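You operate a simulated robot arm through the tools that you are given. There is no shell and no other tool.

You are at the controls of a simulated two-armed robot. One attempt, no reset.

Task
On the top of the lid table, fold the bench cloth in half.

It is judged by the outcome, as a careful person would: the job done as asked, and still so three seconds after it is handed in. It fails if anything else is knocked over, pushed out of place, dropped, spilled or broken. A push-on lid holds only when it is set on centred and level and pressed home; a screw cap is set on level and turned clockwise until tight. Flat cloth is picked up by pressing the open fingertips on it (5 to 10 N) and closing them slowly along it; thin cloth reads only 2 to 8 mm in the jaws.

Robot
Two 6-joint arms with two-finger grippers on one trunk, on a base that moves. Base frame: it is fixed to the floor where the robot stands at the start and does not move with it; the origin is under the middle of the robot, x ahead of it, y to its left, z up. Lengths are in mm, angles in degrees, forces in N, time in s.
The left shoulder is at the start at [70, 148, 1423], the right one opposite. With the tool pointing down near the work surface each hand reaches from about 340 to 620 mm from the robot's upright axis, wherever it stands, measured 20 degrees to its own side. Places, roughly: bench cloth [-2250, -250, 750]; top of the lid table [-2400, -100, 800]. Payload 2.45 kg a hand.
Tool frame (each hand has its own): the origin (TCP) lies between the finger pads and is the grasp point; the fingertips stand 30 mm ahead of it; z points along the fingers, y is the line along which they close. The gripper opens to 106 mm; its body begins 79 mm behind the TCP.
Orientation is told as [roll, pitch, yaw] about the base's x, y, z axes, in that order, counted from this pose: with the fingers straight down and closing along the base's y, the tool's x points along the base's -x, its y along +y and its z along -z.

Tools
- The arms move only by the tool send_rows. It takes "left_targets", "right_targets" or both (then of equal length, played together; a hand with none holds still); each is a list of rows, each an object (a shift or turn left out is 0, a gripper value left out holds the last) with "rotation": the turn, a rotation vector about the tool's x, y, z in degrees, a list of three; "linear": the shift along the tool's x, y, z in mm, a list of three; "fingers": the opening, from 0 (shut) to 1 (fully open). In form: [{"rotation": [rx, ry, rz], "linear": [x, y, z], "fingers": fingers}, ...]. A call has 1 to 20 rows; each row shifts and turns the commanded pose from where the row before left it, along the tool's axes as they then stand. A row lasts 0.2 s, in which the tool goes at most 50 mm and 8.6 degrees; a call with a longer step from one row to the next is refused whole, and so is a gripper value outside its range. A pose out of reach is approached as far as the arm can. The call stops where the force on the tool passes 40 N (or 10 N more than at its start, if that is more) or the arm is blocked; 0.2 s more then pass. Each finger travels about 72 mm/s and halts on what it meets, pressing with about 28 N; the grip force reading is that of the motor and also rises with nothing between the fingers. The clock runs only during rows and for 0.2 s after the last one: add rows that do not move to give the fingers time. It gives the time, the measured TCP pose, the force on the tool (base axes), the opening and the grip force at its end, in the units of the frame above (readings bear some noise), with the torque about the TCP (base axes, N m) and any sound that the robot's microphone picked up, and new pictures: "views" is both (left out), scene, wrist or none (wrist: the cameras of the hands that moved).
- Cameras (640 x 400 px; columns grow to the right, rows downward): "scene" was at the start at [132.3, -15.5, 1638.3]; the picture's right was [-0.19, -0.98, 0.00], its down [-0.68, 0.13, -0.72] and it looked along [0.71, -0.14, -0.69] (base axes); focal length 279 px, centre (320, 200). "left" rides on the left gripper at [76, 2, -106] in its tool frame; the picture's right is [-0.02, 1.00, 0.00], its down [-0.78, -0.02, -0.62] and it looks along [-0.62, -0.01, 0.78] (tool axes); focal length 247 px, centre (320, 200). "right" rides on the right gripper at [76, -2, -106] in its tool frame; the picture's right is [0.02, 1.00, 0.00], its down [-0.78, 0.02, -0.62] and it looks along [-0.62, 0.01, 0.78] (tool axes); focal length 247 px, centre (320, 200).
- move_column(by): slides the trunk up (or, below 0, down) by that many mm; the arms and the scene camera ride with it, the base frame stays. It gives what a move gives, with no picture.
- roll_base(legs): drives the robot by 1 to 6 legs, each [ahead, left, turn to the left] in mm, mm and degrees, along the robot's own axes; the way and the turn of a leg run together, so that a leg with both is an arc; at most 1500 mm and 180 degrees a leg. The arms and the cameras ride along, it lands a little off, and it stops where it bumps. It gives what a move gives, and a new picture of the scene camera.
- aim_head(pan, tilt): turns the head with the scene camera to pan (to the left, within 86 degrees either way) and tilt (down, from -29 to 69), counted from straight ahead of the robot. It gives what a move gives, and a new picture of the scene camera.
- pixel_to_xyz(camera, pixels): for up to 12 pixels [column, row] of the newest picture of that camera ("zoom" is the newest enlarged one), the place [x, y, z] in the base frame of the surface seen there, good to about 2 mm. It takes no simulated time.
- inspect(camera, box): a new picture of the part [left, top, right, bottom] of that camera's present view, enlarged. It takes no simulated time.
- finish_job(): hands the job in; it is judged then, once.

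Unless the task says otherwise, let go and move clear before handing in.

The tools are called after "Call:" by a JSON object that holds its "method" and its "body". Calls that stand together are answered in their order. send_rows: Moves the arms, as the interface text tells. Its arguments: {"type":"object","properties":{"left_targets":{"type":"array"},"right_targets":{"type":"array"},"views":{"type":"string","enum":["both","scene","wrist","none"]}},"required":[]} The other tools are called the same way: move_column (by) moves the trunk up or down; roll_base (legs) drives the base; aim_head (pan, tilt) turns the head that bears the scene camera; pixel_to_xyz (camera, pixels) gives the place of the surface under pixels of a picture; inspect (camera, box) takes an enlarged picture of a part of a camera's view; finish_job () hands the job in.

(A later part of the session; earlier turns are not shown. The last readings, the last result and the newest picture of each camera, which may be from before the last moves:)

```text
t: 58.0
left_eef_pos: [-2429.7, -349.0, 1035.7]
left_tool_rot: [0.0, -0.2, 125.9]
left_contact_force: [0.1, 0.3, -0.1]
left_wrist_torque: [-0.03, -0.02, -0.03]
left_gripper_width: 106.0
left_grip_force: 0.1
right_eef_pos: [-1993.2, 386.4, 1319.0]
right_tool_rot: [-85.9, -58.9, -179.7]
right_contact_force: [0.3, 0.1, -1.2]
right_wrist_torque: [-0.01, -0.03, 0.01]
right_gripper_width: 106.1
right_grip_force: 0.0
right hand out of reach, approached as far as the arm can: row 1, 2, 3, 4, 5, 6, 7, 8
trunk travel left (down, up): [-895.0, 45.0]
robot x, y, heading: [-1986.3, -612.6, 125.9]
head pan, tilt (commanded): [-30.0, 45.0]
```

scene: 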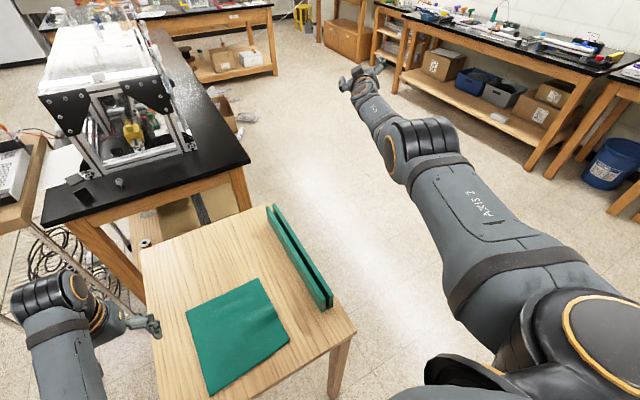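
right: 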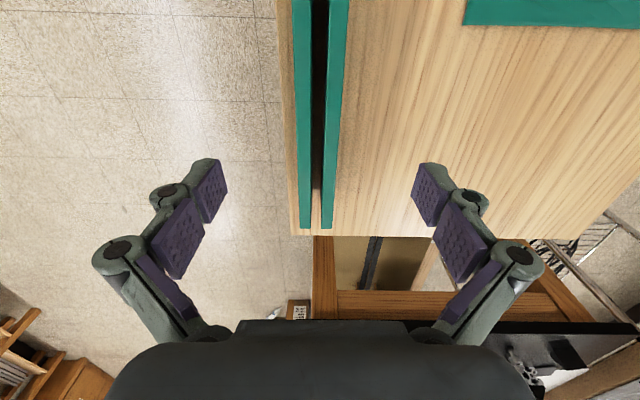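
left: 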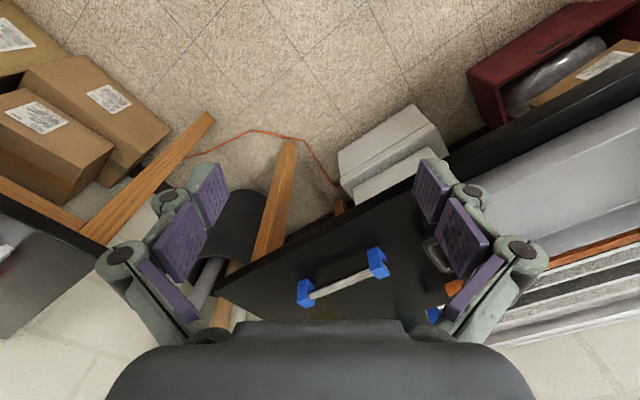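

The right arm and hand are now stretched in one straight line. I'll swing the hand upward past horizontal with a slight outward bias, then a slight inward one, so the elbow is driven through straight into its normal bend; nothing is near it there.

Call:
{"method": "send_rows", "body": {"right_targets": [{"linear": [-37, -22, 4], "rotation": [3.6, -6.0, 0]}, {"linear": [-37, -22, 4], "rotation": [3.6, -6.0, 0]}, {"linear": [-37, -22, 4], "rotation": [3.6, -6.0, 0]}, {"linear": [-37, -22, 0], "rotation": [3.6, -6.0, 0]}, {"linear": [-37, -22, -2], "rotation": [3.6, -6.0, 0]}, {"linear": [-37, -22, -4], "rotation": [3.6, -6.0, 0]}, {"linear": [-37, -22, -6], "rotation": [3.6, -6.0, 0]}, {}], "views": "scene"}}

```text
t: 59.8
left_eef_pos: [-2429.8, -348.6, 1035.2]
left_tool_rot: [0.0, -0.1, 125.9]
left_contact_force: [0.0, 0.0, 0.3]
left_wrist_torque: [-0.01, 0.0, 0.02]
left_gripper_width: 105.8
left_grip_force: 0.1
right_eef_pos: [-1992.5, 290.4, 1589.4]
right_tool_rot: [-154.2, -35.8, -125.8]
right_contact_force: [0.1, 0.5, -0.3]
right_wrist_torque: [-0.02, 0.01, 0.03]
right_gripper_width: 105.9
right_grip_force: 0.2
right hand out of reach, approached as far as the arm can: row 1, 2
trunk travel left (down, up): [-895.0, 45.0]
robot x, y, heading: [-1987.6, -615.5, 125.9]
head pan, tilt (commanded): [-30.0, 45.0]
```

scene: 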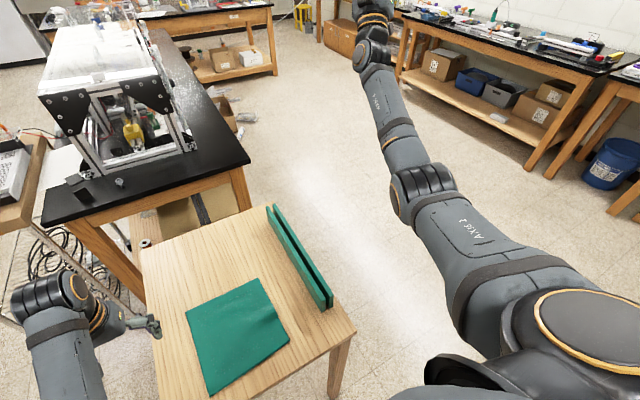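

Rows 3–7 were reachable and the elbow now dips the right way (forearm rising at (390,110)). I'll pull the hand inward to deepen the bend.

Call:
{"method": "send_rows", "body": {"right_targets": [{"linear": [-25, -15, -27]}, {"linear": [-25, -15, -27]}, {"linear": [-25, -15, -27]}, {"linear": [-25, -15, -27]}, {}], "views": "scene"}}

```text
t: 61.0
left_eef_pos: [-2429.9, -348.4, 1035.3]
left_tool_rot: [-0.1, -0.2, 125.9]
left_contact_force: [0.6, 0.2, 0.1]
left_wrist_torque: [-0.03, 0.03, -0.01]
left_gripper_width: 106.0
left_grip_force: 0.0
right_eef_pos: [-1981.7, 129.9, 1590.2]
right_tool_rot: [-154.2, -35.9, -125.8]
right_contact_force: [0.1, 0.2, 0.0]
right_wrist_torque: [0.0, -0.03, 0.0]
right_gripper_width: 105.8
right_grip_force: 0.0
trunk travel left (down, up): [-895.0, 45.0]
robot x, y, heading: [-1986.5, -612.7, 126.1]
head pan, tilt (commanded): [-30.0, 45.0]
```

scene: 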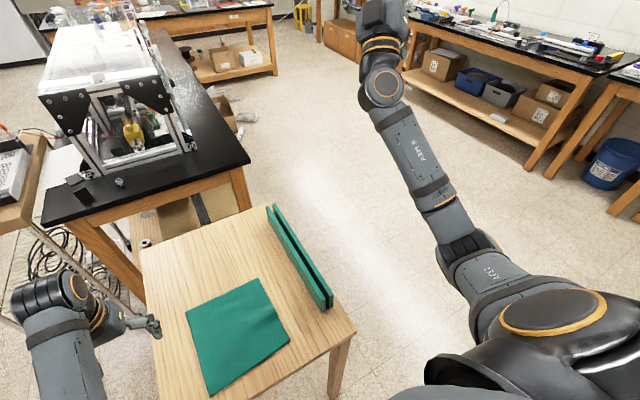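

The elbow is properly bent and all rows were reachable. I'll now pitch the hand back down to vertical about the wrist.

Call:
{"method": "send_rows", "body": {"right_targets": [{"linear": [28, 17, 0], "rotation": [-4.35, 7.2, 0]}, {"linear": [28, 17, 0], "rotation": [-4.35, 7.2, 0]}, {"linear": [28, 17, 0], "rotation": [-4.35, 7.2, 0]}, {"linear": [28, 17, 0], "rotation": [-4.35, 7.2, 0]}, {"linear": [28, 17, 0], "rotation": [-4.35, 7.2, 0]}, {"linear": [28, 17, 0], "rotation": [-4.35, 7.2, 0]}, {"linear": [28, 17, 0], "rotation": [-4.35, 7.2, 0]}, {"linear": [28, 17, 0], "rotation": [-4.35, 7.2, 0]}, {"linear": [28, 17, 0], "rotation": [-4.35, 7.2, 0]}, {"linear": [28, 17, 0], "rotation": [-4.35, 7.2, 0]}, {}], "views": "scene"}}

```text
t: 63.4
left_eef_pos: [-2430.5, -349.9, 1034.6]
left_tool_rot: [0.0, -0.1, 125.9]
left_contact_force: [0.0, 0.2, 1.0]
left_wrist_torque: [-0.02, -0.01, 0.02]
left_gripper_width: 105.9
left_grip_force: 0.1
right_eef_pos: [-1986.5, 178.8, 1295.2]
right_tool_rot: [-34.0, -42.8, 138.7]
right_contact_force: [-0.2, 0.6, -0.1]
right_wrist_torque: [0.0, -0.04, 0.03]
right_gripper_width: 105.8
right_grip_force: 0.1
trunk travel left (down, up): [-895.0, 45.0]
robot x, y, heading: [-1991.4, -608.2, 126.1]
head pan, tilt (commanded): [-30.0, 45.0]
```

scene: 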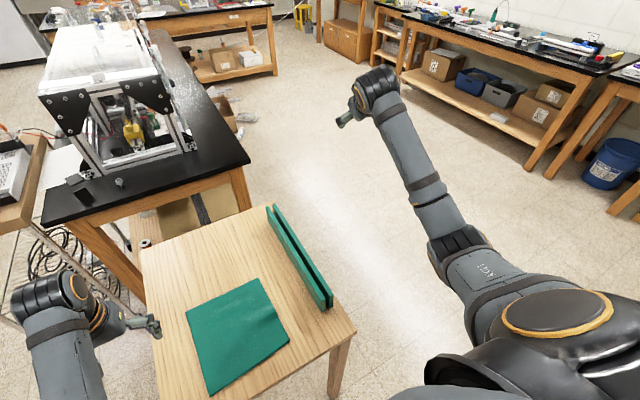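

All rows reachable. Six more rows plus a small one bring the hand to vertical.

Call:
{"method": "send_rows", "body": {"right_targets": [{"linear": [28, 17, 0], "rotation": [-4.35, 7.2, 0]}, {"linear": [28, 17, 0], "rotation": [-4.35, 7.2, 0]}, {"linear": [28, 17, 0], "rotation": [-4.35, 7.2, 0]}, {"linear": [28, 17, 0], "rotation": [-4.35, 7.2, 0]}, {"linear": [28, 17, 0], "rotation": [-4.35, 7.2, 0]}, {"linear": [28, 17, 0], "rotation": [-4.35, 7.2, 0]}, {"linear": [7, 4, 0], "rotation": [-1.1, 1.8, 0]}, {}], "views": "none"}}

Call:
{"method": "aim_head", "body": {"pan": 0, "tilt": 60}}

```text
t: 65.2
left_eef_pos: [-2431.0, -348.9, 1034.0]
left_tool_rot: [0.1, 0.0, 125.9]
left_contact_force: [0.0, 0.2, 0.6]
left_wrist_torque: [-0.05, -0.02, -0.01]
left_gripper_width: 106.1
left_grip_force: 0.1
right_eef_pos: [-1928.5, 13.1, 1142.0]
right_tool_rot: [0.1, -0.5, 124.9]
right_contact_force: [-0.3, -0.1, -0.5]
right_wrist_torque: [-0.01, -0.05, 0.02]
right_gripper_width: 105.7
right_grip_force: 0.1
right hand out of reach, approached as far as the arm can: row 5, 6, 7
trunk travel left (down, up): [-895.0, 45.0]
robot x, y, heading: [-1985.8, -615.3, 126.2]
head pan, tilt (commanded): [-30.0, 45.0]
```

```text
t: 66.2
left_eef_pos: [-2430.8, -348.9, 1035.4]
left_tool_rot: [0.1, -0.1, 125.8]
left_contact_force: [0.2, 0.2, -0.1]
left_wrist_torque: [0.01, 0.02, -0.01]
left_gripper_width: 106.1
left_grip_force: 0.1
right_eef_pos: [-1925.8, 11.9, 1142.1]
right_tool_rot: [0.1, -0.7, 124.9]
right_contact_force: [0.4, -0.5, 0.3]
right_wrist_torque: [-0.04, 0.02, 0.0]
right_gripper_width: 105.8
right_grip_force: 0.0
trunk travel left (down, up): [-895.0, 45.0]
robot x, y, heading: [-1988.8, -616.1, 125.8]
head pan, tilt (commanded): [0.0, 60.0]
```

scene: 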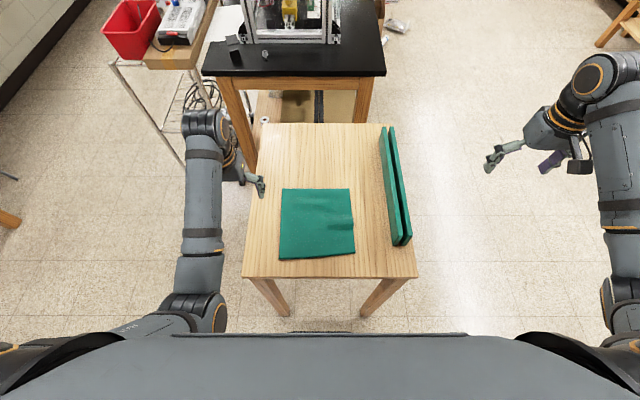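

The right hand is now vertical and correctly bent at (fwd 471, right 419, z 1142). I'll bring it down to ~1040 and left over the block (fingertips ~1010, block top 923), and shift the left hand in, with the fingers part-closed.

Call:
{"method": "send_rows", "body": {"right_targets": [{"linear": [-15, 0, 34], "fingers": 0.4}, {"linear": [-15, 0, 34]}, {"linear": [-10, 0, 34]}, {"linear": [0, 36, 0]}, {"linear": [0, 36, 0]}, {"linear": [0, 36, 0]}, {"linear": [0, 36, 0]}, {"linear": [0, 36, 0]}, {"linear": [0, 36, 0]}, {"linear": [0, 36, 0]}, {"linear": [0, 30, 0]}, {}], "left_targets": [{"linear": [-13, -20, 0], "fingers": 0.4}, {"linear": [-13, -20, 0]}, {"linear": [0, -20, 0]}, {}, {}, {}, {}, {}, {}, {}, {}, {}], "views": "both"}}

```text
t: 68.8
left_eef_pos: [-2412.8, -302.2, 1034.3]
left_tool_rot: [2.3, -0.1, 126.6]
left_contact_force: [-0.6, 0.5, 0.4]
left_wrist_torque: [-0.02, 0.0, 0.01]
left_gripper_width: 42.2
left_grip_force: 0.1
right_eef_pos: [-2169.9, -106.0, 1039.3]
right_tool_rot: [-1.5, -0.3, 124.4]
right_contact_force: [0.1, 0.3, 0.1]
right_wrist_torque: [0.0, -0.02, 0.01]
right_gripper_width: 42.5
right_grip_force: 0.0
trunk travel left (down, up): [-895.0, 45.0]
robot x, y, heading: [-1986.8, -615.7, 126.0]
head pan, tilt (commanded): [0.0, 60.0]
```

scene: 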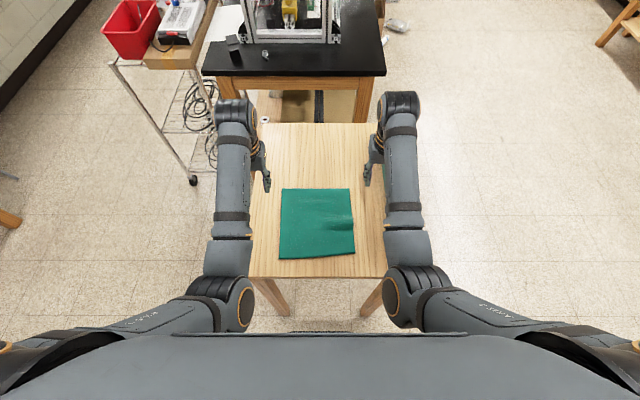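
right: 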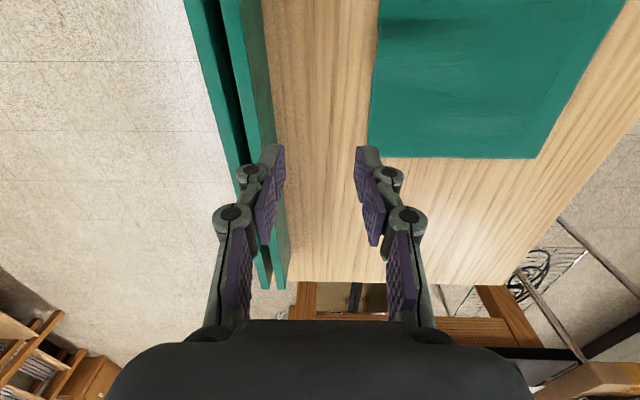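
left: 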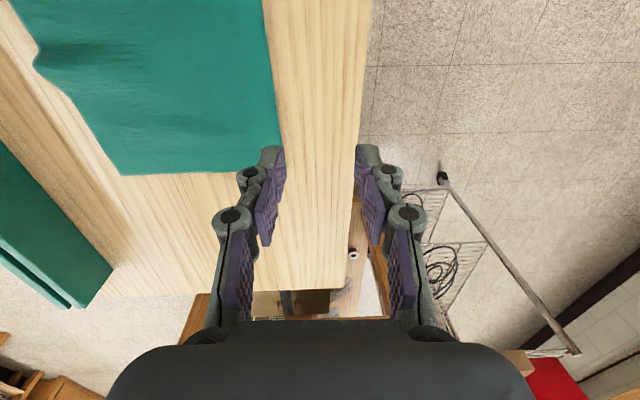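

Both hands hover over the table in matching postures. I'll level their small rolls, then yaw them ±90° so the fingers close fore-aft (perpendicular to the near/far cloth edges), cameras outward.

Call:
{"method": "send_rows", "body": {"right_targets": [{"rotation": [-1.5, 0, 0]}, {"rotation": [0, 0, -8.5]}, {"rotation": [0, 0, -8.5]}, {"rotation": [0, 0, -8.5]}, {"rotation": [0, 0, -8.5]}, {"rotation": [0, 0, -8.5]}, {"rotation": [0, 0, -8.5]}, {"rotation": [0, 0, -8.5]}, {"rotation": [0, 0, -8.5]}, {"rotation": [0, 0, -8.5]}, {"rotation": [0, 0, -8.5]}, {"rotation": [0, 0, -6.5]}, {}], "left_targets": [{"rotation": [2.3, 0, 0]}, {"rotation": [0, 0, 8.5]}, {"rotation": [0, 0, 8.5]}, {"rotation": [0, 0, 8.5]}, {"rotation": [0, 0, 8.5]}, {"rotation": [0, 0, 8.5]}, {"rotation": [0, 0, 8.5]}, {"rotation": [0, 0, 8.5]}, {"rotation": [0, 0, 8.5]}, {"rotation": [0, 0, 8.5]}, {"rotation": [0, 0, 8.5]}, {"rotation": [0, 0, 5.7]}, {}], "views": "both"}}

```text
t: 71.5
left_eef_pos: [-2403.2, -296.9, 1035.2]
left_tool_rot: [0.0, -1.4, 35.3]
left_contact_force: [0.0, -0.5, 0.0]
left_wrist_torque: [-0.02, 0.0, 0.0]
left_gripper_width: 42.4
left_grip_force: 0.2
right_eef_pos: [-2176.3, -111.0, 1039.7]
right_tool_rot: [-0.4, -0.8, -143.7]
right_contact_force: [0.0, 0.6, 0.1]
right_wrist_torque: [-0.02, -0.01, -0.03]
right_gripper_width: 42.4
right_grip_force: 0.1
trunk travel left (down, up): [-895.0, 45.0]
robot x, y, heading: [-1984.9, -614.9, 125.9]
head pan, tilt (commanded): [0.0, 60.0]
```

scene: 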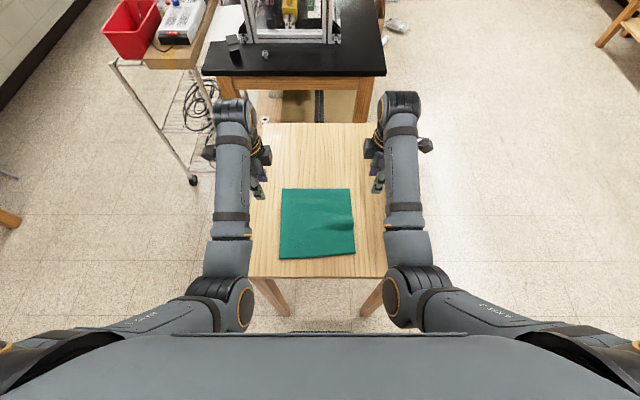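
right: 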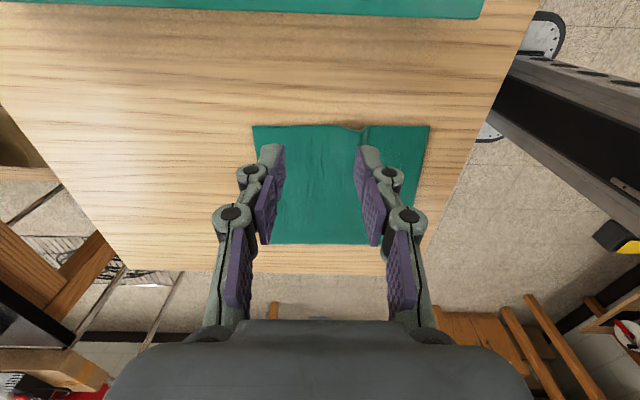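
left: 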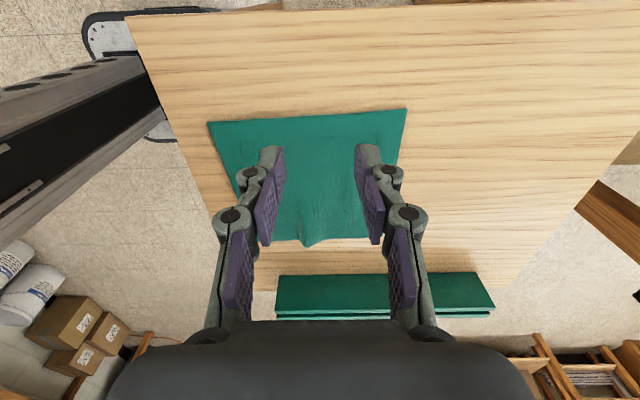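

Both hands reached the fore-aft closing orientation (left yaw 35, right −144). The right wrist view shows the wrinkle at (360,128) on the cloth's right edge; I'll bring the right hand, fingers shut, down over the near-right corner to press and draw it flat first.

Call:
{"method": "send_rows", "body": {"right_targets": [{"linear": [-14, 29, 20], "fingers": 0}, {"linear": [-14, 29, 25]}, {"linear": [-14, 29, 30]}, {"linear": [-15, 30, 30]}, {"linear": [0, 0, 20]}, {"linear": [0, 0, 15]}, {}], "views": "both"}}

```text
t: 72.2
left_eef_pos: [-2404.3, -297.8, 1036.0]
left_tool_rot: [0.1, -1.3, 35.5]
left_contact_force: [-0.6, -0.1, 0.3]
left_wrist_torque: [-0.01, 0.0, -0.02]
left_gripper_width: 42.4
left_grip_force: 0.2
right_eef_pos: [-2162.8, -63.8, 1082.6]
right_tool_rot: [-12.4, 6.3, -146.3]
right_contact_force: [0.6, 0.5, 0.6]
right_wrist_torque: [0.02, -0.06, 0.0]
right_gripper_width: 0.1
right_grip_force: 27.9
right hand out of reach, approached as far as the arm can: row 3
trunk travel left (down, up): [-895.0, 45.0]
robot x, y, heading: [-1985.7, -614.2, 125.8]
head pan, tilt (commanded): [0.0, 60.0]
stopped in row 3 (right hand): the arm was blocked; the commanded pose is now the measured one
```

scene: 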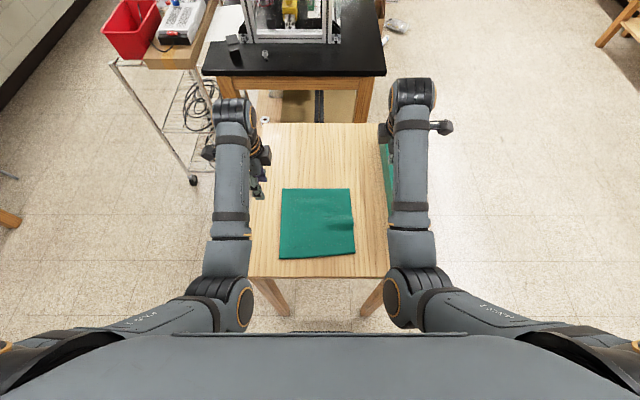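
right: 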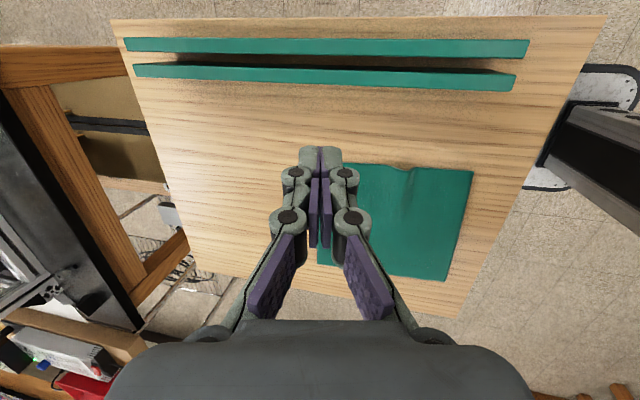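

The right arm hit its wrist limit while coming back at height (it is now tilted −12° at z 1083 and blocked). I'll level it where it is and lower it straight down at this forward distance before moving it back near the table.

Call:
{"method": "send_rows", "body": {"right_targets": [{"rotation": [-4.2, -2.1, -0.8]}, {"rotation": [-4.2, -2.1, -0.8]}, {"rotation": [-4.0, -2.1, -0.6]}, {"linear": [-10, 0, 25]}, {"linear": [-10, 0, 25]}, {"linear": [-10, 0, 25]}, {"linear": [-10, 0, 25]}, {}], "views": "both"}}

```text
t: 74.0
left_eef_pos: [-2403.5, -296.9, 1035.7]
left_tool_rot: [0.1, -1.3, 35.5]
left_contact_force: [-0.4, -0.2, -0.6]
left_wrist_torque: [0.03, 0.01, 0.02]
left_gripper_width: 42.3
left_grip_force: 0.1
right_eef_pos: [-2199.0, -89.3, 977.5]
right_tool_rot: [0.1, -0.1, -143.3]
right_contact_force: [0.3, -0.5, -0.1]
right_wrist_torque: [0.02, -0.04, 0.01]
right_gripper_width: 0.0
right_grip_force: 27.6
right hand out of reach, approached as far as the arm can: row 3
trunk travel left (down, up): [-895.0, 45.0]
robot x, y, heading: [-1983.6, -614.0, 125.8]
head pan, tilt (commanded): [0.0, 60.0]
```

scene: 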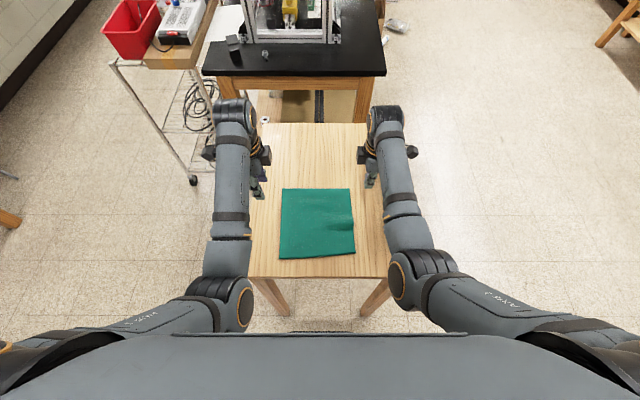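
right: 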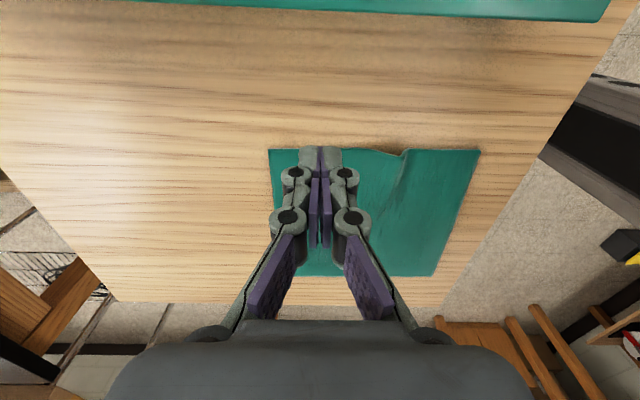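

Level again at z 977. I'll lower to ~907 over bare table, then move back near table height toward the near-right corner.

Call:
{"method": "send_rows", "body": {"right_targets": [{"linear": [0, 0, 35]}, {"linear": [0, 0, 35]}, {"linear": [-12, 30, 0]}, {"linear": [-12, 30, 0]}, {"linear": [-12, 30, 0]}, {"linear": [-12, 30, 0]}, {"linear": [-4, 28, 0]}, {}], "views": "both"}}

```text
t: 75.4
left_eef_pos: [-2403.1, -299.3, 1036.4]
left_tool_rot: [0.1, -1.4, 35.5]
left_contact_force: [-0.2, -1.4, 0.5]
left_wrist_torque: [0.03, 0.03, 0.0]
left_gripper_width: 42.4
left_grip_force: 0.0
right_eef_pos: [-2097.7, -145.9, 900.2]
right_tool_rot: [-0.8, 9.9, -144.0]
right_contact_force: [-0.3, -0.5, -0.3]
right_wrist_torque: [0.02, -0.02, -0.02]
right_gripper_width: 0.0
right_grip_force: 27.8
right hand out of reach, approached as far as the arm can: row 7
trunk travel left (down, up): [-895.0, 45.0]
robot x, y, heading: [-1988.4, -617.0, 125.7]
head pan, tilt (commanded): [0.0, 60.0]
stopped in row 7 (right hand): the arm was blocked; the commanded pose is now the measured one
```

scene: 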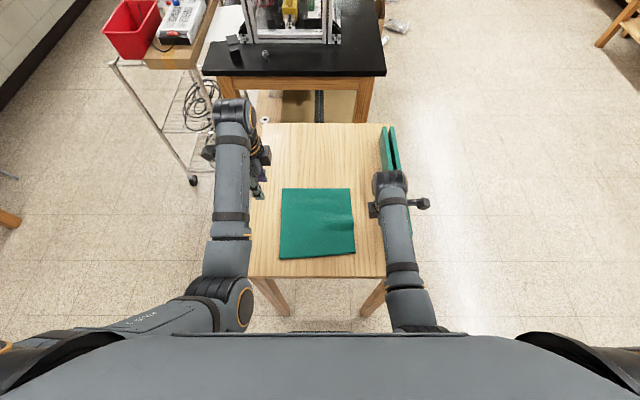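
right: 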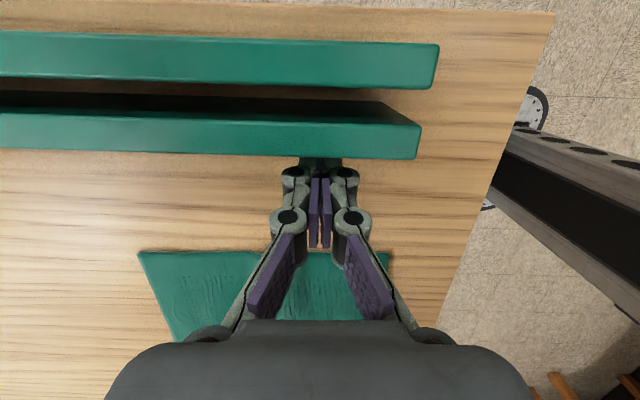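

The limit is clear now: the elbow only folds so far, so a hand at table height can't come nearer than ~380 mm forward of the axis, and less when higher; the right hand stopped tilted ~10° beside the block without touching it. I'll move it left, forward and up, and level it, then raise the trunk to gain near reach.

Call:
{"method": "send_rows", "body": {"right_targets": [{"linear": [-20, -10, -6]}, {"linear": [-20, -25, -10]}, {"linear": [-15, -25, -15]}, {"rotation": [-0.4, -5, 0], "linear": [0, -20, -15]}, {"rotation": [-0.4, -4.9, 0], "linear": [0, -20, -15]}, {}], "views": "both"}}

```text
t: 76.8
left_eef_pos: [-2402.6, -296.2, 1034.9]
left_tool_rot: [0.1, -1.2, 35.6]
left_contact_force: [-0.4, 0.8, -0.4]
left_wrist_torque: [-0.03, 0.05, 0.01]
left_gripper_width: 42.4
left_grip_force: 0.0
right_eef_pos: [-2208.4, -99.9, 953.2]
right_tool_rot: [0.0, -0.3, -143.9]
right_contact_force: [-1.1, 0.1, -0.1]
right_wrist_torque: [0.0, -0.02, 0.03]
right_gripper_width: 0.0
right_grip_force: 27.8
trunk travel left (down, up): [-895.0, 45.0]
robot x, y, heading: [-1985.6, -615.5, 125.9]
head pan, tilt (commanded): [0.0, 60.0]
```

scene: 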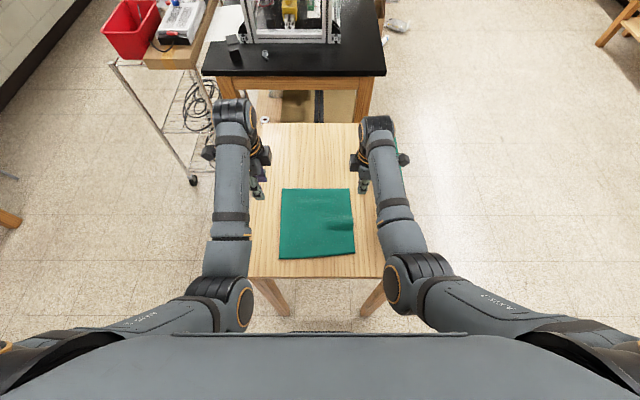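
right: 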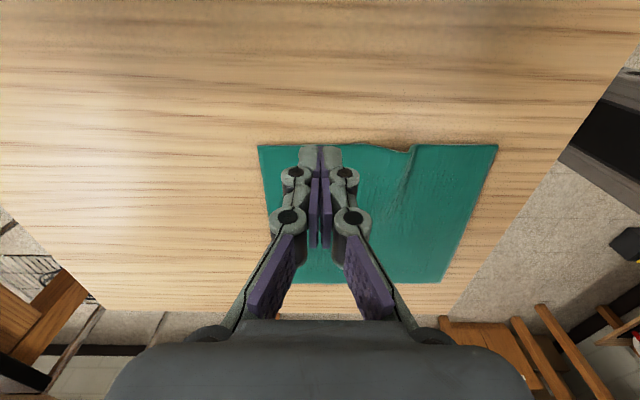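

The right hand is level again and clear. Now I'll raise the trunk 45 mm and roll 18 mm ahead to put the cloth in the middle of the workable range.

Call:
{"method": "move_column", "body": {"by": 44}}

Call:
{"method": "roll_base", "body": {"legs": [[18, 0, 0]]}}

```text
t: 77.6
left_eef_pos: [-2403.5, -296.2, 1079.2]
left_tool_rot: [0.0, -1.4, 35.4]
left_contact_force: [-0.1, -0.4, 0.1]
left_wrist_torque: [-0.01, -0.02, 0.01]
left_gripper_width: 42.6
left_grip_force: 0.0
right_eef_pos: [-2207.8, -101.4, 996.1]
right_tool_rot: [0.1, -0.1, -143.9]
right_contact_force: [0.1, -1.3, -0.3]
right_wrist_torque: [0.02, -0.02, -0.01]
right_gripper_width: 0.1
right_grip_force: 27.9
trunk travel left (down, up): [-939.0, 1.0]
robot x, y, heading: [-1985.7, -615.4, 125.6]
head pan, tilt (commanded): [0.0, 60.0]
```

```text
t: 78.4
left_eef_pos: [-2411.0, -286.6, 1081.1]
left_tool_rot: [0.4, -1.4, 35.4]
left_contact_force: [0.6, -1.2, 0.2]
left_wrist_torque: [0.03, 0.05, -0.01]
left_gripper_width: 42.3
left_grip_force: 0.1
right_eef_pos: [-2216.8, -89.2, 998.3]
right_tool_rot: [-0.3, -0.1, -144.0]
right_contact_force: [0.3, 0.3, 0.8]
right_wrist_torque: [0.03, 0.06, -0.01]
right_gripper_width: 0.0
right_grip_force: 28.3
trunk travel left (down, up): [-939.0, 1.0]
robot x, y, heading: [-2001.7, -597.4, 125.9]
head pan, tilt (commanded): [0.0, 60.0]
```

scene: 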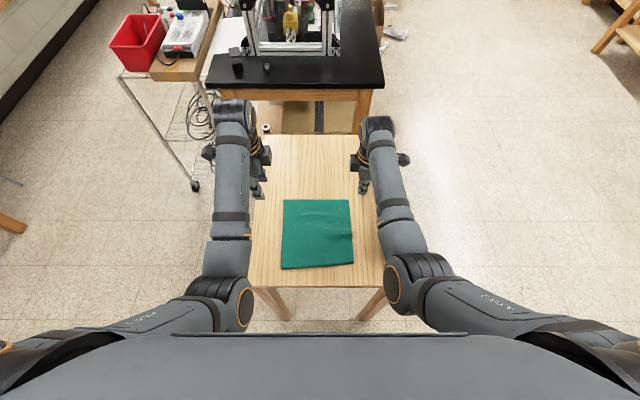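

Both hands rode along. I'll zoom on the cloth to re-measure its corners and the table height from this closer view.

Call:
{"method": "inspect", "body": {"camera": "scene", "box": [240, 180, 400, 300]}}

```text
3.33 times, centred on (320, 240) of scene
```

zoom: 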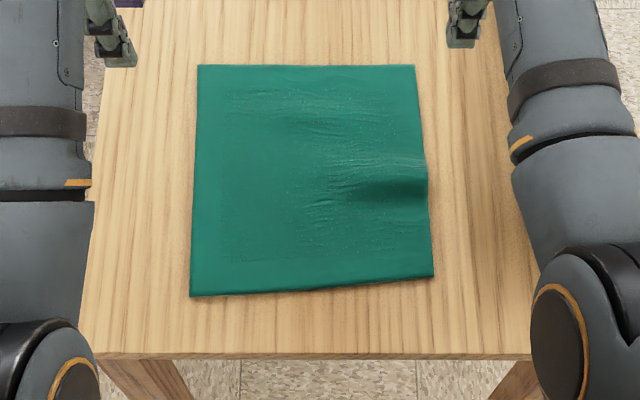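

Call:
{"method": "pixel_to_xyz", "body": {"camera": "zoom", "pixels": [[192, 294], [200, 67], [413, 66], [431, 275], [250, 290], [310, 287], [370, 281], [180, 320], [300, 310], [440, 200], [425, 160], [427, 200]]}}

Call:
{"method": "pixel_to_xyz", "body": {"camera": "zoom", "pixels": [[220, 280], [220, 240], [410, 260], [410, 230], [300, 160], [380, 185], [420, 175], [215, 80], [400, 80], [300, 353], [150, 200], [460, 120]]}}

```text
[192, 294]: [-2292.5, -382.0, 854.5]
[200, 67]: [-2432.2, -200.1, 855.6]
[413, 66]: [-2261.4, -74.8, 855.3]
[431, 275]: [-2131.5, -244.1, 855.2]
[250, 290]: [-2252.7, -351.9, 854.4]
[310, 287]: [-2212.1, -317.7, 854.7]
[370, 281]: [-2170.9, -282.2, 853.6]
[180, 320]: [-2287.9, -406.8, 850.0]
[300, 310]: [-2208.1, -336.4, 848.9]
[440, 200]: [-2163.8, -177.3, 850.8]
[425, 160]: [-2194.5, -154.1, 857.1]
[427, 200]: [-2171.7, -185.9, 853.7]
```

```text
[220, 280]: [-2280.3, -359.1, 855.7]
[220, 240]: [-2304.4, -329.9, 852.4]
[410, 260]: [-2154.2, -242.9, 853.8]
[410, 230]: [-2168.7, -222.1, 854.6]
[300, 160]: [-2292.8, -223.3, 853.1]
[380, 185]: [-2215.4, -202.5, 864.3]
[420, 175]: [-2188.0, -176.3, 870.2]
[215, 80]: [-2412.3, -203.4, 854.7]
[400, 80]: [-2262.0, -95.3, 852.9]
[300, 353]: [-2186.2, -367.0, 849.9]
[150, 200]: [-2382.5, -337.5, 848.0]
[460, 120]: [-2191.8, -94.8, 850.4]
```

Table is z 850, cloth top ~854.5; the near edge runs from t≈1036 (left) to 1053 (right corner). I'll lower both hands to ~z 950 over the cloth's near half with the jaws opened to ~28 mm.

Call:
{"method": "send_rows", "body": {"left_targets": [{"linear": [-10, 0, 30], "rotation": [0.4, 1.4, -0.5], "fingers": 0.264}, {"linear": [-10, 0, 30]}, {"linear": [-10, 0, 30]}, {"linear": [-10, 0, 30]}, {"linear": [-12, -34, 6]}, {"linear": [-11, -34, 6]}, {}], "right_targets": [{"linear": [0, 0, 24], "fingers": 0.264}, {"linear": [0, 0, 24]}, {"linear": [-11, 26, 0]}, {"linear": [-11, 26, 0]}, {"linear": [-11, 26, 0]}, {"linear": [-12, 26, 0]}, {}], "views": "both"}}

```text
t: 79.7
left_eef_pos: [-2413.9, -313.8, 950.1]
left_tool_rot: [0.8, 6.7, 37.1]
left_contact_force: [0.0, -0.5, -0.1]
left_wrist_torque: [0.01, 0.01, -0.01]
left_gripper_width: 27.7
left_grip_force: 0.0
right_eef_pos: [-2197.8, -48.7, 1027.2]
right_tool_rot: [-11.4, 6.4, -146.4]
right_contact_force: [-0.3, -0.5, 0.4]
right_wrist_torque: [0.02, -0.01, 0.02]
right_gripper_width: 28.0
right_grip_force: 0.1
trunk travel left (down, up): [-939.0, 1.0]
robot x, y, heading: [-1998.2, -599.1, 126.1]
head pan, tilt (commanded): [0.0, 60.0]
stopped in row 6 (right hand): the arm was blocked; the commanded pose is now the measured one
```

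scene: 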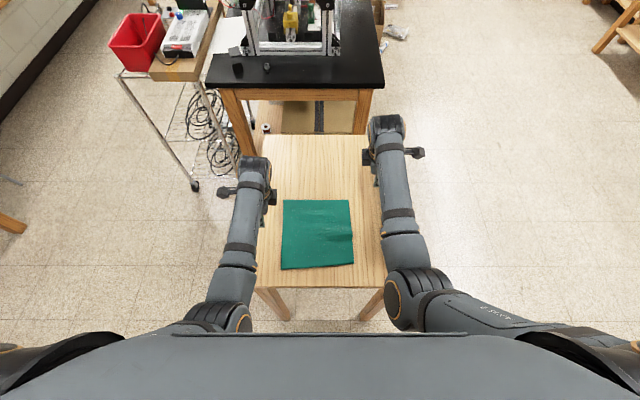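
right: 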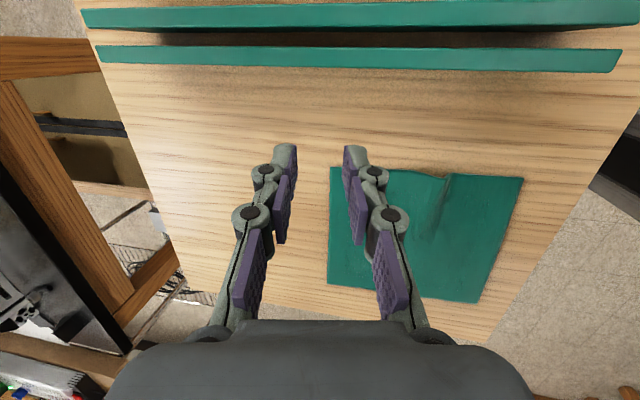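
left: 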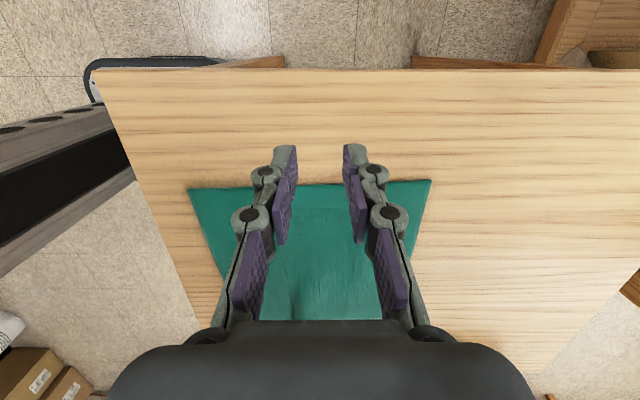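

Both hands were deflected outward again (right blocked, tilted), in each case when the arm had to swing more than ~10° inward of its shoulder. Tilting each hand so its fingertips point inward will keep the wrists outboard; I'll level the errors and add about 12° of inward tilt on each hand.

Call:
{"method": "send_rows", "body": {"left_targets": [{"rotation": [0.3, -6.3, 0.4]}, {"rotation": [0.3, -6.3, 0.4]}, {"rotation": [0.2, -6.1, 0.4]}, {}, {}], "right_targets": [{"rotation": [-3.8, -6.2, -0.8]}, {"rotation": [-3.8, -6.2, -0.8]}, {"rotation": [-3.8, -6.0, -0.7]}, {"linear": [0, 0, 20]}, {}], "views": "scene"}}

```text
t: 80.9
left_eef_pos: [-2413.6, -312.7, 949.0]
left_tool_rot: [-0.1, -11.9, 35.9]
left_contact_force: [-0.4, 0.0, 0.0]
left_wrist_torque: [0.0, -0.02, 0.0]
left_gripper_width: 28.1
left_grip_force: 0.0
right_eef_pos: [-2202.3, -52.6, 1004.7]
right_tool_rot: [0.3, -11.9, -142.2]
right_contact_force: [-0.6, 0.2, 0.3]
right_wrist_torque: [0.03, 0.01, 0.01]
right_gripper_width: 28.0
right_grip_force: 0.1
trunk travel left (down, up): [-939.0, 1.0]
robot x, y, heading: [-1998.6, -597.5, 125.9]
head pan, tilt (commanded): [0.0, 60.0]
```

scene: 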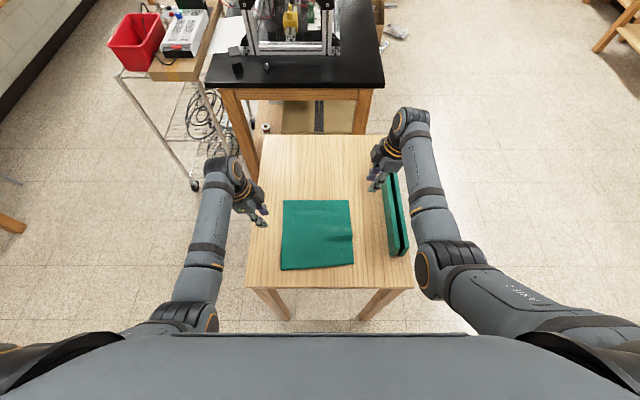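

Both hands are recovered with a clean 12° inward tilt and all rows reachable. I'll move them in over the cloth's near half at ~z 945.

Call:
{"method": "send_rows", "body": {"left_targets": [{"linear": [-13, -8, 3.5]}, {"linear": [-13, -8, 3.5]}, {"linear": [-13, -8, 3.5]}, {"linear": [-13, -8, 3.5]}, {"linear": [-13, -8, 3.5]}, {"linear": [-13, -8, 3.5]}, {}], "right_targets": [{"linear": [-10.7, 20.8, 12.5], "rotation": [0, 0, 1.9]}, {"linear": [-10.7, 20.8, 12.5]}, {"linear": [-10.7, 20.8, 12.5]}, {"linear": [-10.7, 20.8, 12.5]}, {"linear": [-10.7, 20.8, 12.5]}, {"linear": [-10.7, 20.8, 12.5]}, {}], "views": "both"}}

```text
t: 82.7
left_eef_pos: [-2349.9, -316.2, 943.1]
left_tool_rot: [0.6, -8.6, 35.9]
left_contact_force: [0.8, 0.6, -0.1]
left_wrist_torque: [-0.07, 0.0, 0.04]
left_gripper_width: 28.0
left_grip_force: 0.0
right_eef_pos: [-2161.4, -168.4, 939.0]
right_tool_rot: [-0.2, -7.3, -144.5]
right_contact_force: [-0.3, -0.4, -0.3]
right_wrist_torque: [0.01, 0.01, 0.0]
right_gripper_width: 28.0
right_grip_force: 0.1
trunk travel left (down, up): [-939.0, 1.0]
robot x, y, heading: [-1995.5, -599.6, 125.6]
head pan, tilt (commanded): [0.0, 60.0]
stopped in row 7 (left hand): the arm was blocked; the commanded pose is now the measured one
```

scene: 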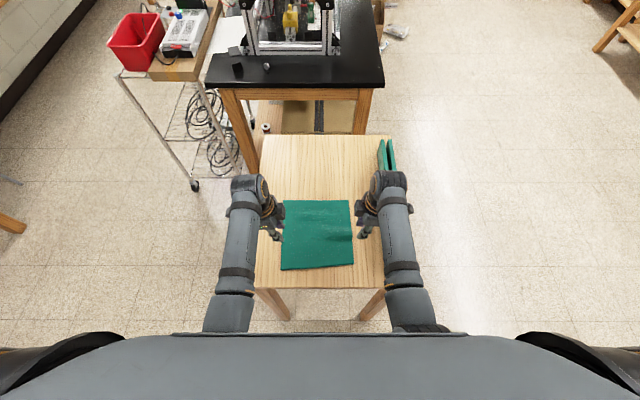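
right: 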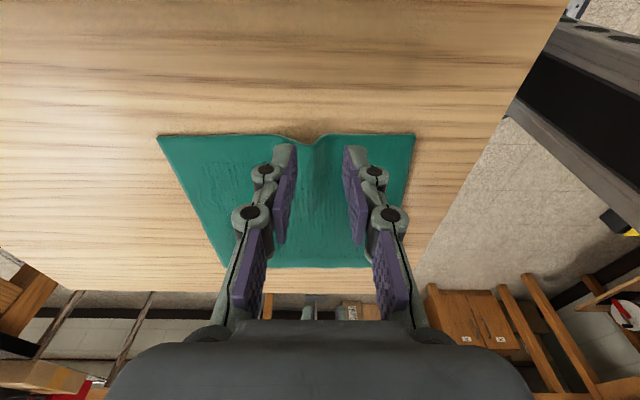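
left: 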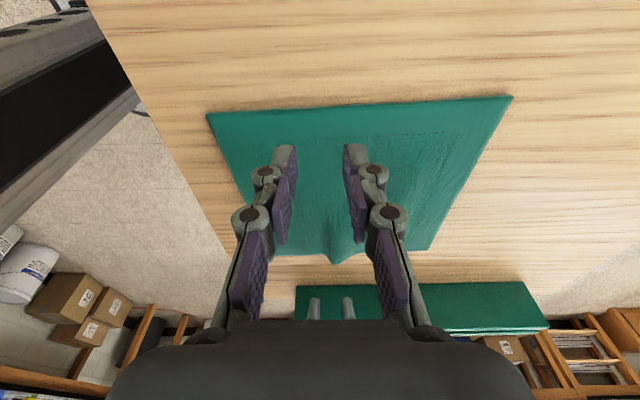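

Both stalled ~30–40 mm outboard of the aim with the tilt partly lost, and no force at the tools, so it's an arm limit. I'll test the left hand alone: move outward to n≈−2120, restore tilt, and try coming back toward the robot there to see which direction is limiting.

Call:
{"method": "send_rows", "body": {"left_targets": [{"linear": [15, 0, -3], "rotation": [-0.3, -1.7, 0]}, {"linear": [15, 0, -3], "rotation": [-0.3, -1.7, 0]}, {}, {"linear": [0, -15, 3]}, {"linear": [0, -15, 3]}, {}], "views": "none"}}

```text
t: 84.1
left_eef_pos: [-2353.4, -355.8, 937.6]
left_tool_rot: [1.3, -12.2, 35.9]
left_contact_force: [-0.7, -0.2, 0.2]
left_wrist_torque: [0.02, -0.01, 0.03]
left_gripper_width: 27.8
left_grip_force: 0.1
right_eef_pos: [-2162.0, -168.7, 940.3]
right_tool_rot: [-0.1, -7.3, -144.4]
right_contact_force: [-0.9, 0.0, -0.5]
right_wrist_torque: [-0.01, 0.01, -0.01]
right_gripper_width: 28.4
right_grip_force: 0.2
trunk travel left (down, up): [-939.0, 1.0]
robot x, y, heading: [-1997.8, -601.3, 125.9]
head pan, tilt (commanded): [0.0, 60.0]
```

At n≈−2115 the left came back to t≈1093 without trouble, so the limit is on moving the wrist inboard. I'll give the left hand more inward tilt (about 25°) so its wrist stays outboard, and step it in to n≈−2060.

Call:
{"method": "send_rows", "body": {"left_targets": [{"rotation": [0.4, -6.5, 0]}, {"rotation": [0.4, -6.5, 0]}, {}, {"linear": [-13, 0, 6]}, {"linear": [-13, 0, 6]}, {"linear": [-13, 0, 6]}, {"linear": [-13, 0, 6]}, {}], "views": "both"}}

```text
t: 85.9
left_eef_pos: [-2307.1, -323.9, 936.6]
left_tool_rot: [0.5, -25.2, 35.7]
left_contact_force: [0.7, 0.4, 0.5]
left_wrist_torque: [0.02, -0.02, 0.02]
left_gripper_width: 27.8
left_grip_force: 0.0
right_eef_pos: [-2161.9, -168.7, 940.8]
right_tool_rot: [-0.2, -7.3, -144.4]
right_contact_force: [-0.2, 0.9, -0.3]
right_wrist_torque: [-0.01, -0.01, 0.01]
right_gripper_width: 28.1
right_grip_force: 0.1
trunk travel left (down, up): [-939.0, 1.0]
robot x, y, heading: [-2000.4, -598.3, 126.2]
head pan, tilt (commanded): [0.0, 60.0]
```

scene: 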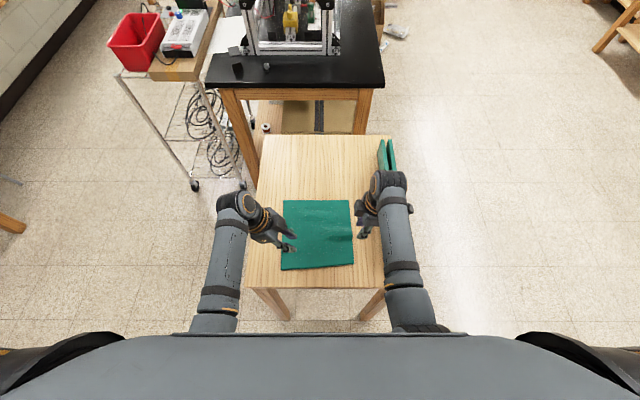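
left: 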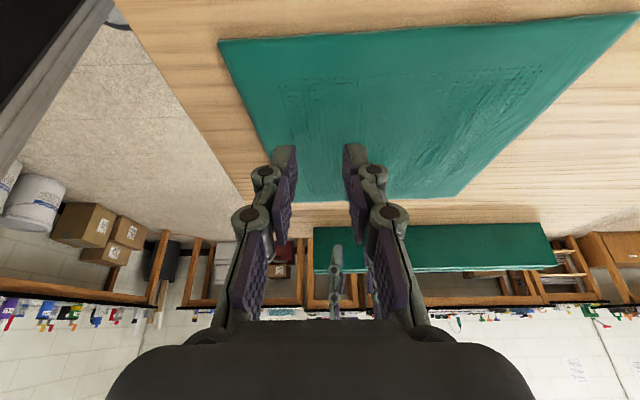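

The left hand followed exactly with 25° tilt (n≈−2059, t≈1092). I'll do the same on the right with 20° of tilt, stepping it in to n≈−1893.

Call:
{"method": "send_rows", "body": {"right_targets": [{"rotation": [-0.1, -6.4, 0]}, {"rotation": [-0.1, -6.3, 0]}, {}, {"linear": [-10.1, 8, 3.7]}, {"linear": [-10.1, 8, 3.7]}, {"linear": [-10.1, 8, 3.7]}, {"linear": [-10.1, 8, 3.7]}, {}], "views": "both"}}

```text
t: 87.7
left_eef_pos: [-2307.2, -322.5, 937.7]
left_tool_rot: [0.4, -25.2, 35.6]
left_contact_force: [0.5, 0.4, -0.3]
left_wrist_torque: [0.02, 0.0, -0.02]
left_gripper_width: 28.0
left_grip_force: 0.0
right_eef_pos: [-2177.6, -217.8, 941.0]
right_tool_rot: [-0.2, -19.8, -144.2]
right_contact_force: [0.8, 0.6, 0.1]
right_wrist_torque: [0.01, -0.02, -0.01]
right_gripper_width: 28.2
right_grip_force: 0.1
trunk travel left (down, up): [-939.0, 1.0]
robot x, y, heading: [-1996.4, -601.7, 126.0]
head pan, tilt (commanded): [0.0, 60.0]
```

scene: 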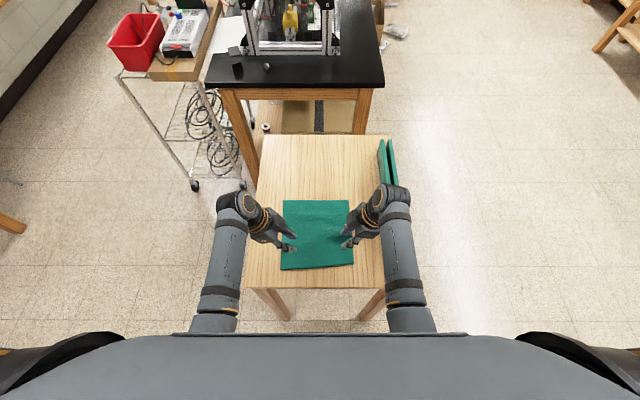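
right: 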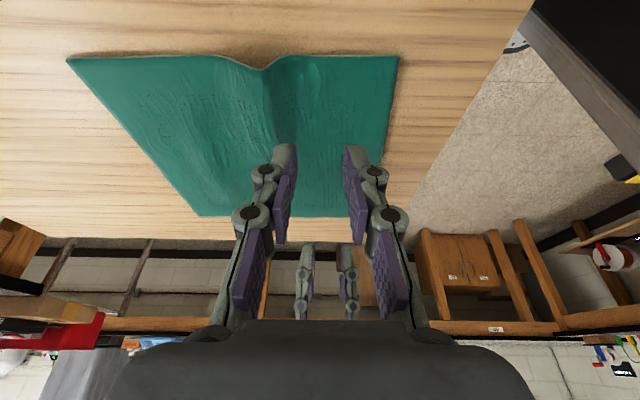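

Both hands hover in place with full tilt. I'll now descend both toward the near edge, stopping with fingertips ~8 mm above the cloth.

Call:
{"method": "send_rows", "body": {"left_targets": [{"linear": [5.1, -9.3, 10.9]}, {"linear": [5.1, -9.3, 10.9]}, {"linear": [5.1, -9.3, 10.9]}, {"linear": [5.1, -9.3, 10.9]}, {}], "right_targets": [{"linear": [4.1, 8, 11.3]}, {"linear": [4.1, 8, 11.3]}, {"linear": [4.1, 8, 11.3]}, {"linear": [4.1, 8, 11.3]}, {}], "views": "both"}}

```text
t: 88.9
left_eef_pos: [-2286.3, -352.1, 888.9]
left_tool_rot: [0.4, -25.2, 35.7]
left_contact_force: [0.2, 0.4, -0.3]
left_wrist_torque: [0.02, -0.02, -0.02]
left_gripper_width: 28.2
left_grip_force: 0.1
right_eef_pos: [-2161.4, -248.1, 894.0]
right_tool_rot: [0.0, -20.3, -144.4]
right_contact_force: [0.7, -0.1, -0.2]
right_wrist_torque: [-0.05, 0.0, -0.03]
right_gripper_width: 27.8
right_grip_force: 0.0
trunk travel left (down, up): [-939.0, 1.0]
robot x, y, heading: [-1998.2, -599.6, 125.9]
head pan, tilt (commanded): [0.0, 60.0]
```

scene: 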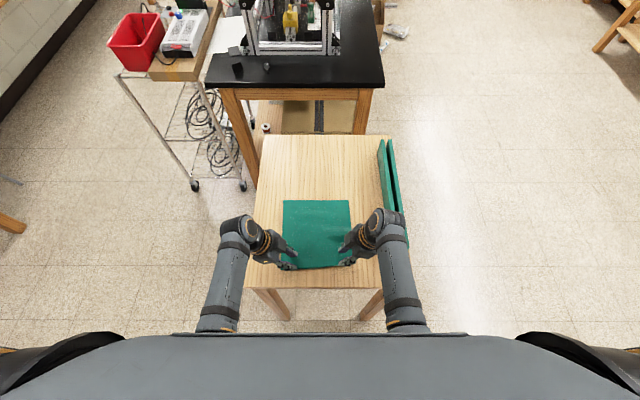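
right: 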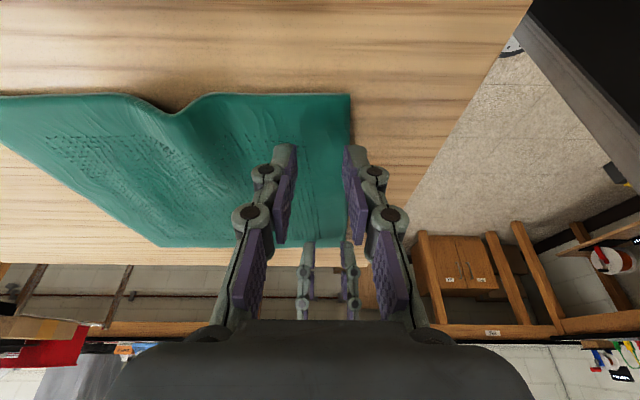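
left: 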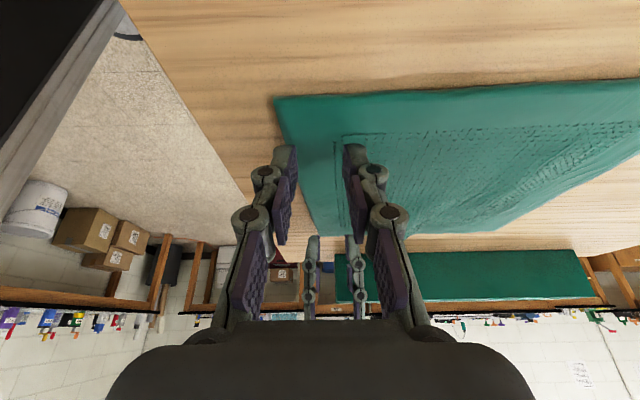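

Fingertips are just above the cloth. I'll zoom on each wrist view to check where the tips sit relative to the edge.

Call:
{"method": "inspect", "body": {"camera": "left", "box": [230, 70, 430, 270]}}

Call:
{"method": "inspect", "body": {"camera": "right", "box": [220, 70, 420, 270]}}

```text
2.00 times, centred on (330, 170) of left
```

zoom: 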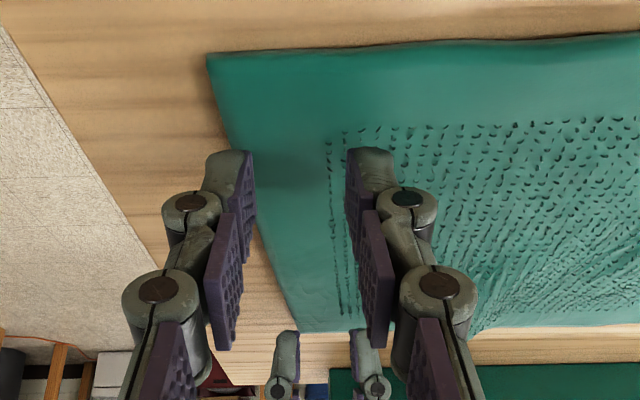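

```text
2.00 times, centred on (320, 170) of right
```

zoom: 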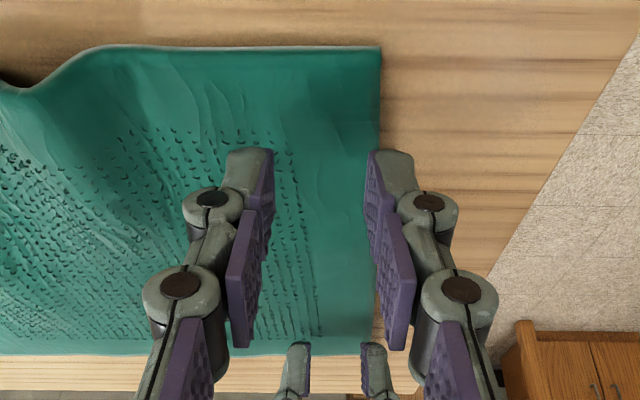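

The near finger of each hand straddles the cloth's near edge (left zoom edge at ~(236,155), right zoom edge at ~(379,150)). I'll shift both 4 mm forward for a surer bite and ease down to contact.

Call:
{"method": "send_rows", "body": {"left_targets": [{"linear": [0, 4, 0]}, {"linear": [0.6, 0, 1.4]}, {"linear": [0.6, 0, 1.4]}, {}], "right_targets": [{"linear": [0, -4, 0]}, {"linear": [1, 0, 2.8]}, {"linear": [1, 0, 2.8]}, {}], "views": "none"}}

```text
t: 89.9
left_eef_pos: [-2287.5, -349.2, 886.4]
left_tool_rot: [0.4, -25.2, 35.7]
left_contact_force: [0.9, 0.2, 0.1]
left_wrist_torque: [0.01, 0.01, 0.0]
left_gripper_width: 27.9
left_grip_force: 0.1
right_eef_pos: [-2163.8, -242.3, 887.5]
right_tool_rot: [0.0, -20.1, -144.4]
right_contact_force: [0.1, 0.2, 0.0]
right_wrist_torque: [-0.03, 0.0, 0.02]
right_gripper_width: 27.8
right_grip_force: 0.0
trunk travel left (down, up): [-939.0, 1.0]
robot x, y, heading: [-1997.1, -602.0, 125.6]
head pan, tilt (commanded): [0.0, 60.0]
```

No contact force yet on either hand. I'll continue down in 1.5 mm steps.

Call:
{"method": "send_rows", "body": {"left_targets": [{"linear": [0.6, 0, 1.4]}, {"linear": [0.6, 0, 1.4]}, {}], "right_targets": [{"linear": [0.5, 0, 1.4]}, {"linear": [0.5, 0, 1.4]}, {}], "views": "none"}}

```text
t: 90.7
left_eef_pos: [-2288.5, -348.7, 884.5]
left_tool_rot: [0.6, -25.2, 35.5]
left_contact_force: [-1.7, -1.3, 7.7]
left_wrist_torque: [-0.04, 0.01, 0.0]
left_gripper_width: 28.3
left_grip_force: 0.1
right_eef_pos: [-2163.1, -244.8, 884.5]
right_tool_rot: [-0.1, -20.1, -144.2]
right_contact_force: [0.7, 1.3, 3.4]
right_wrist_torque: [0.05, 0.01, 0.03]
right_gripper_width: 28.1
right_grip_force: 0.0
trunk travel left (down, up): [-939.0, 1.0]
robot x, y, heading: [-1999.0, -599.1, 125.9]
head pan, tilt (commanded): [0.0, 60.0]
```

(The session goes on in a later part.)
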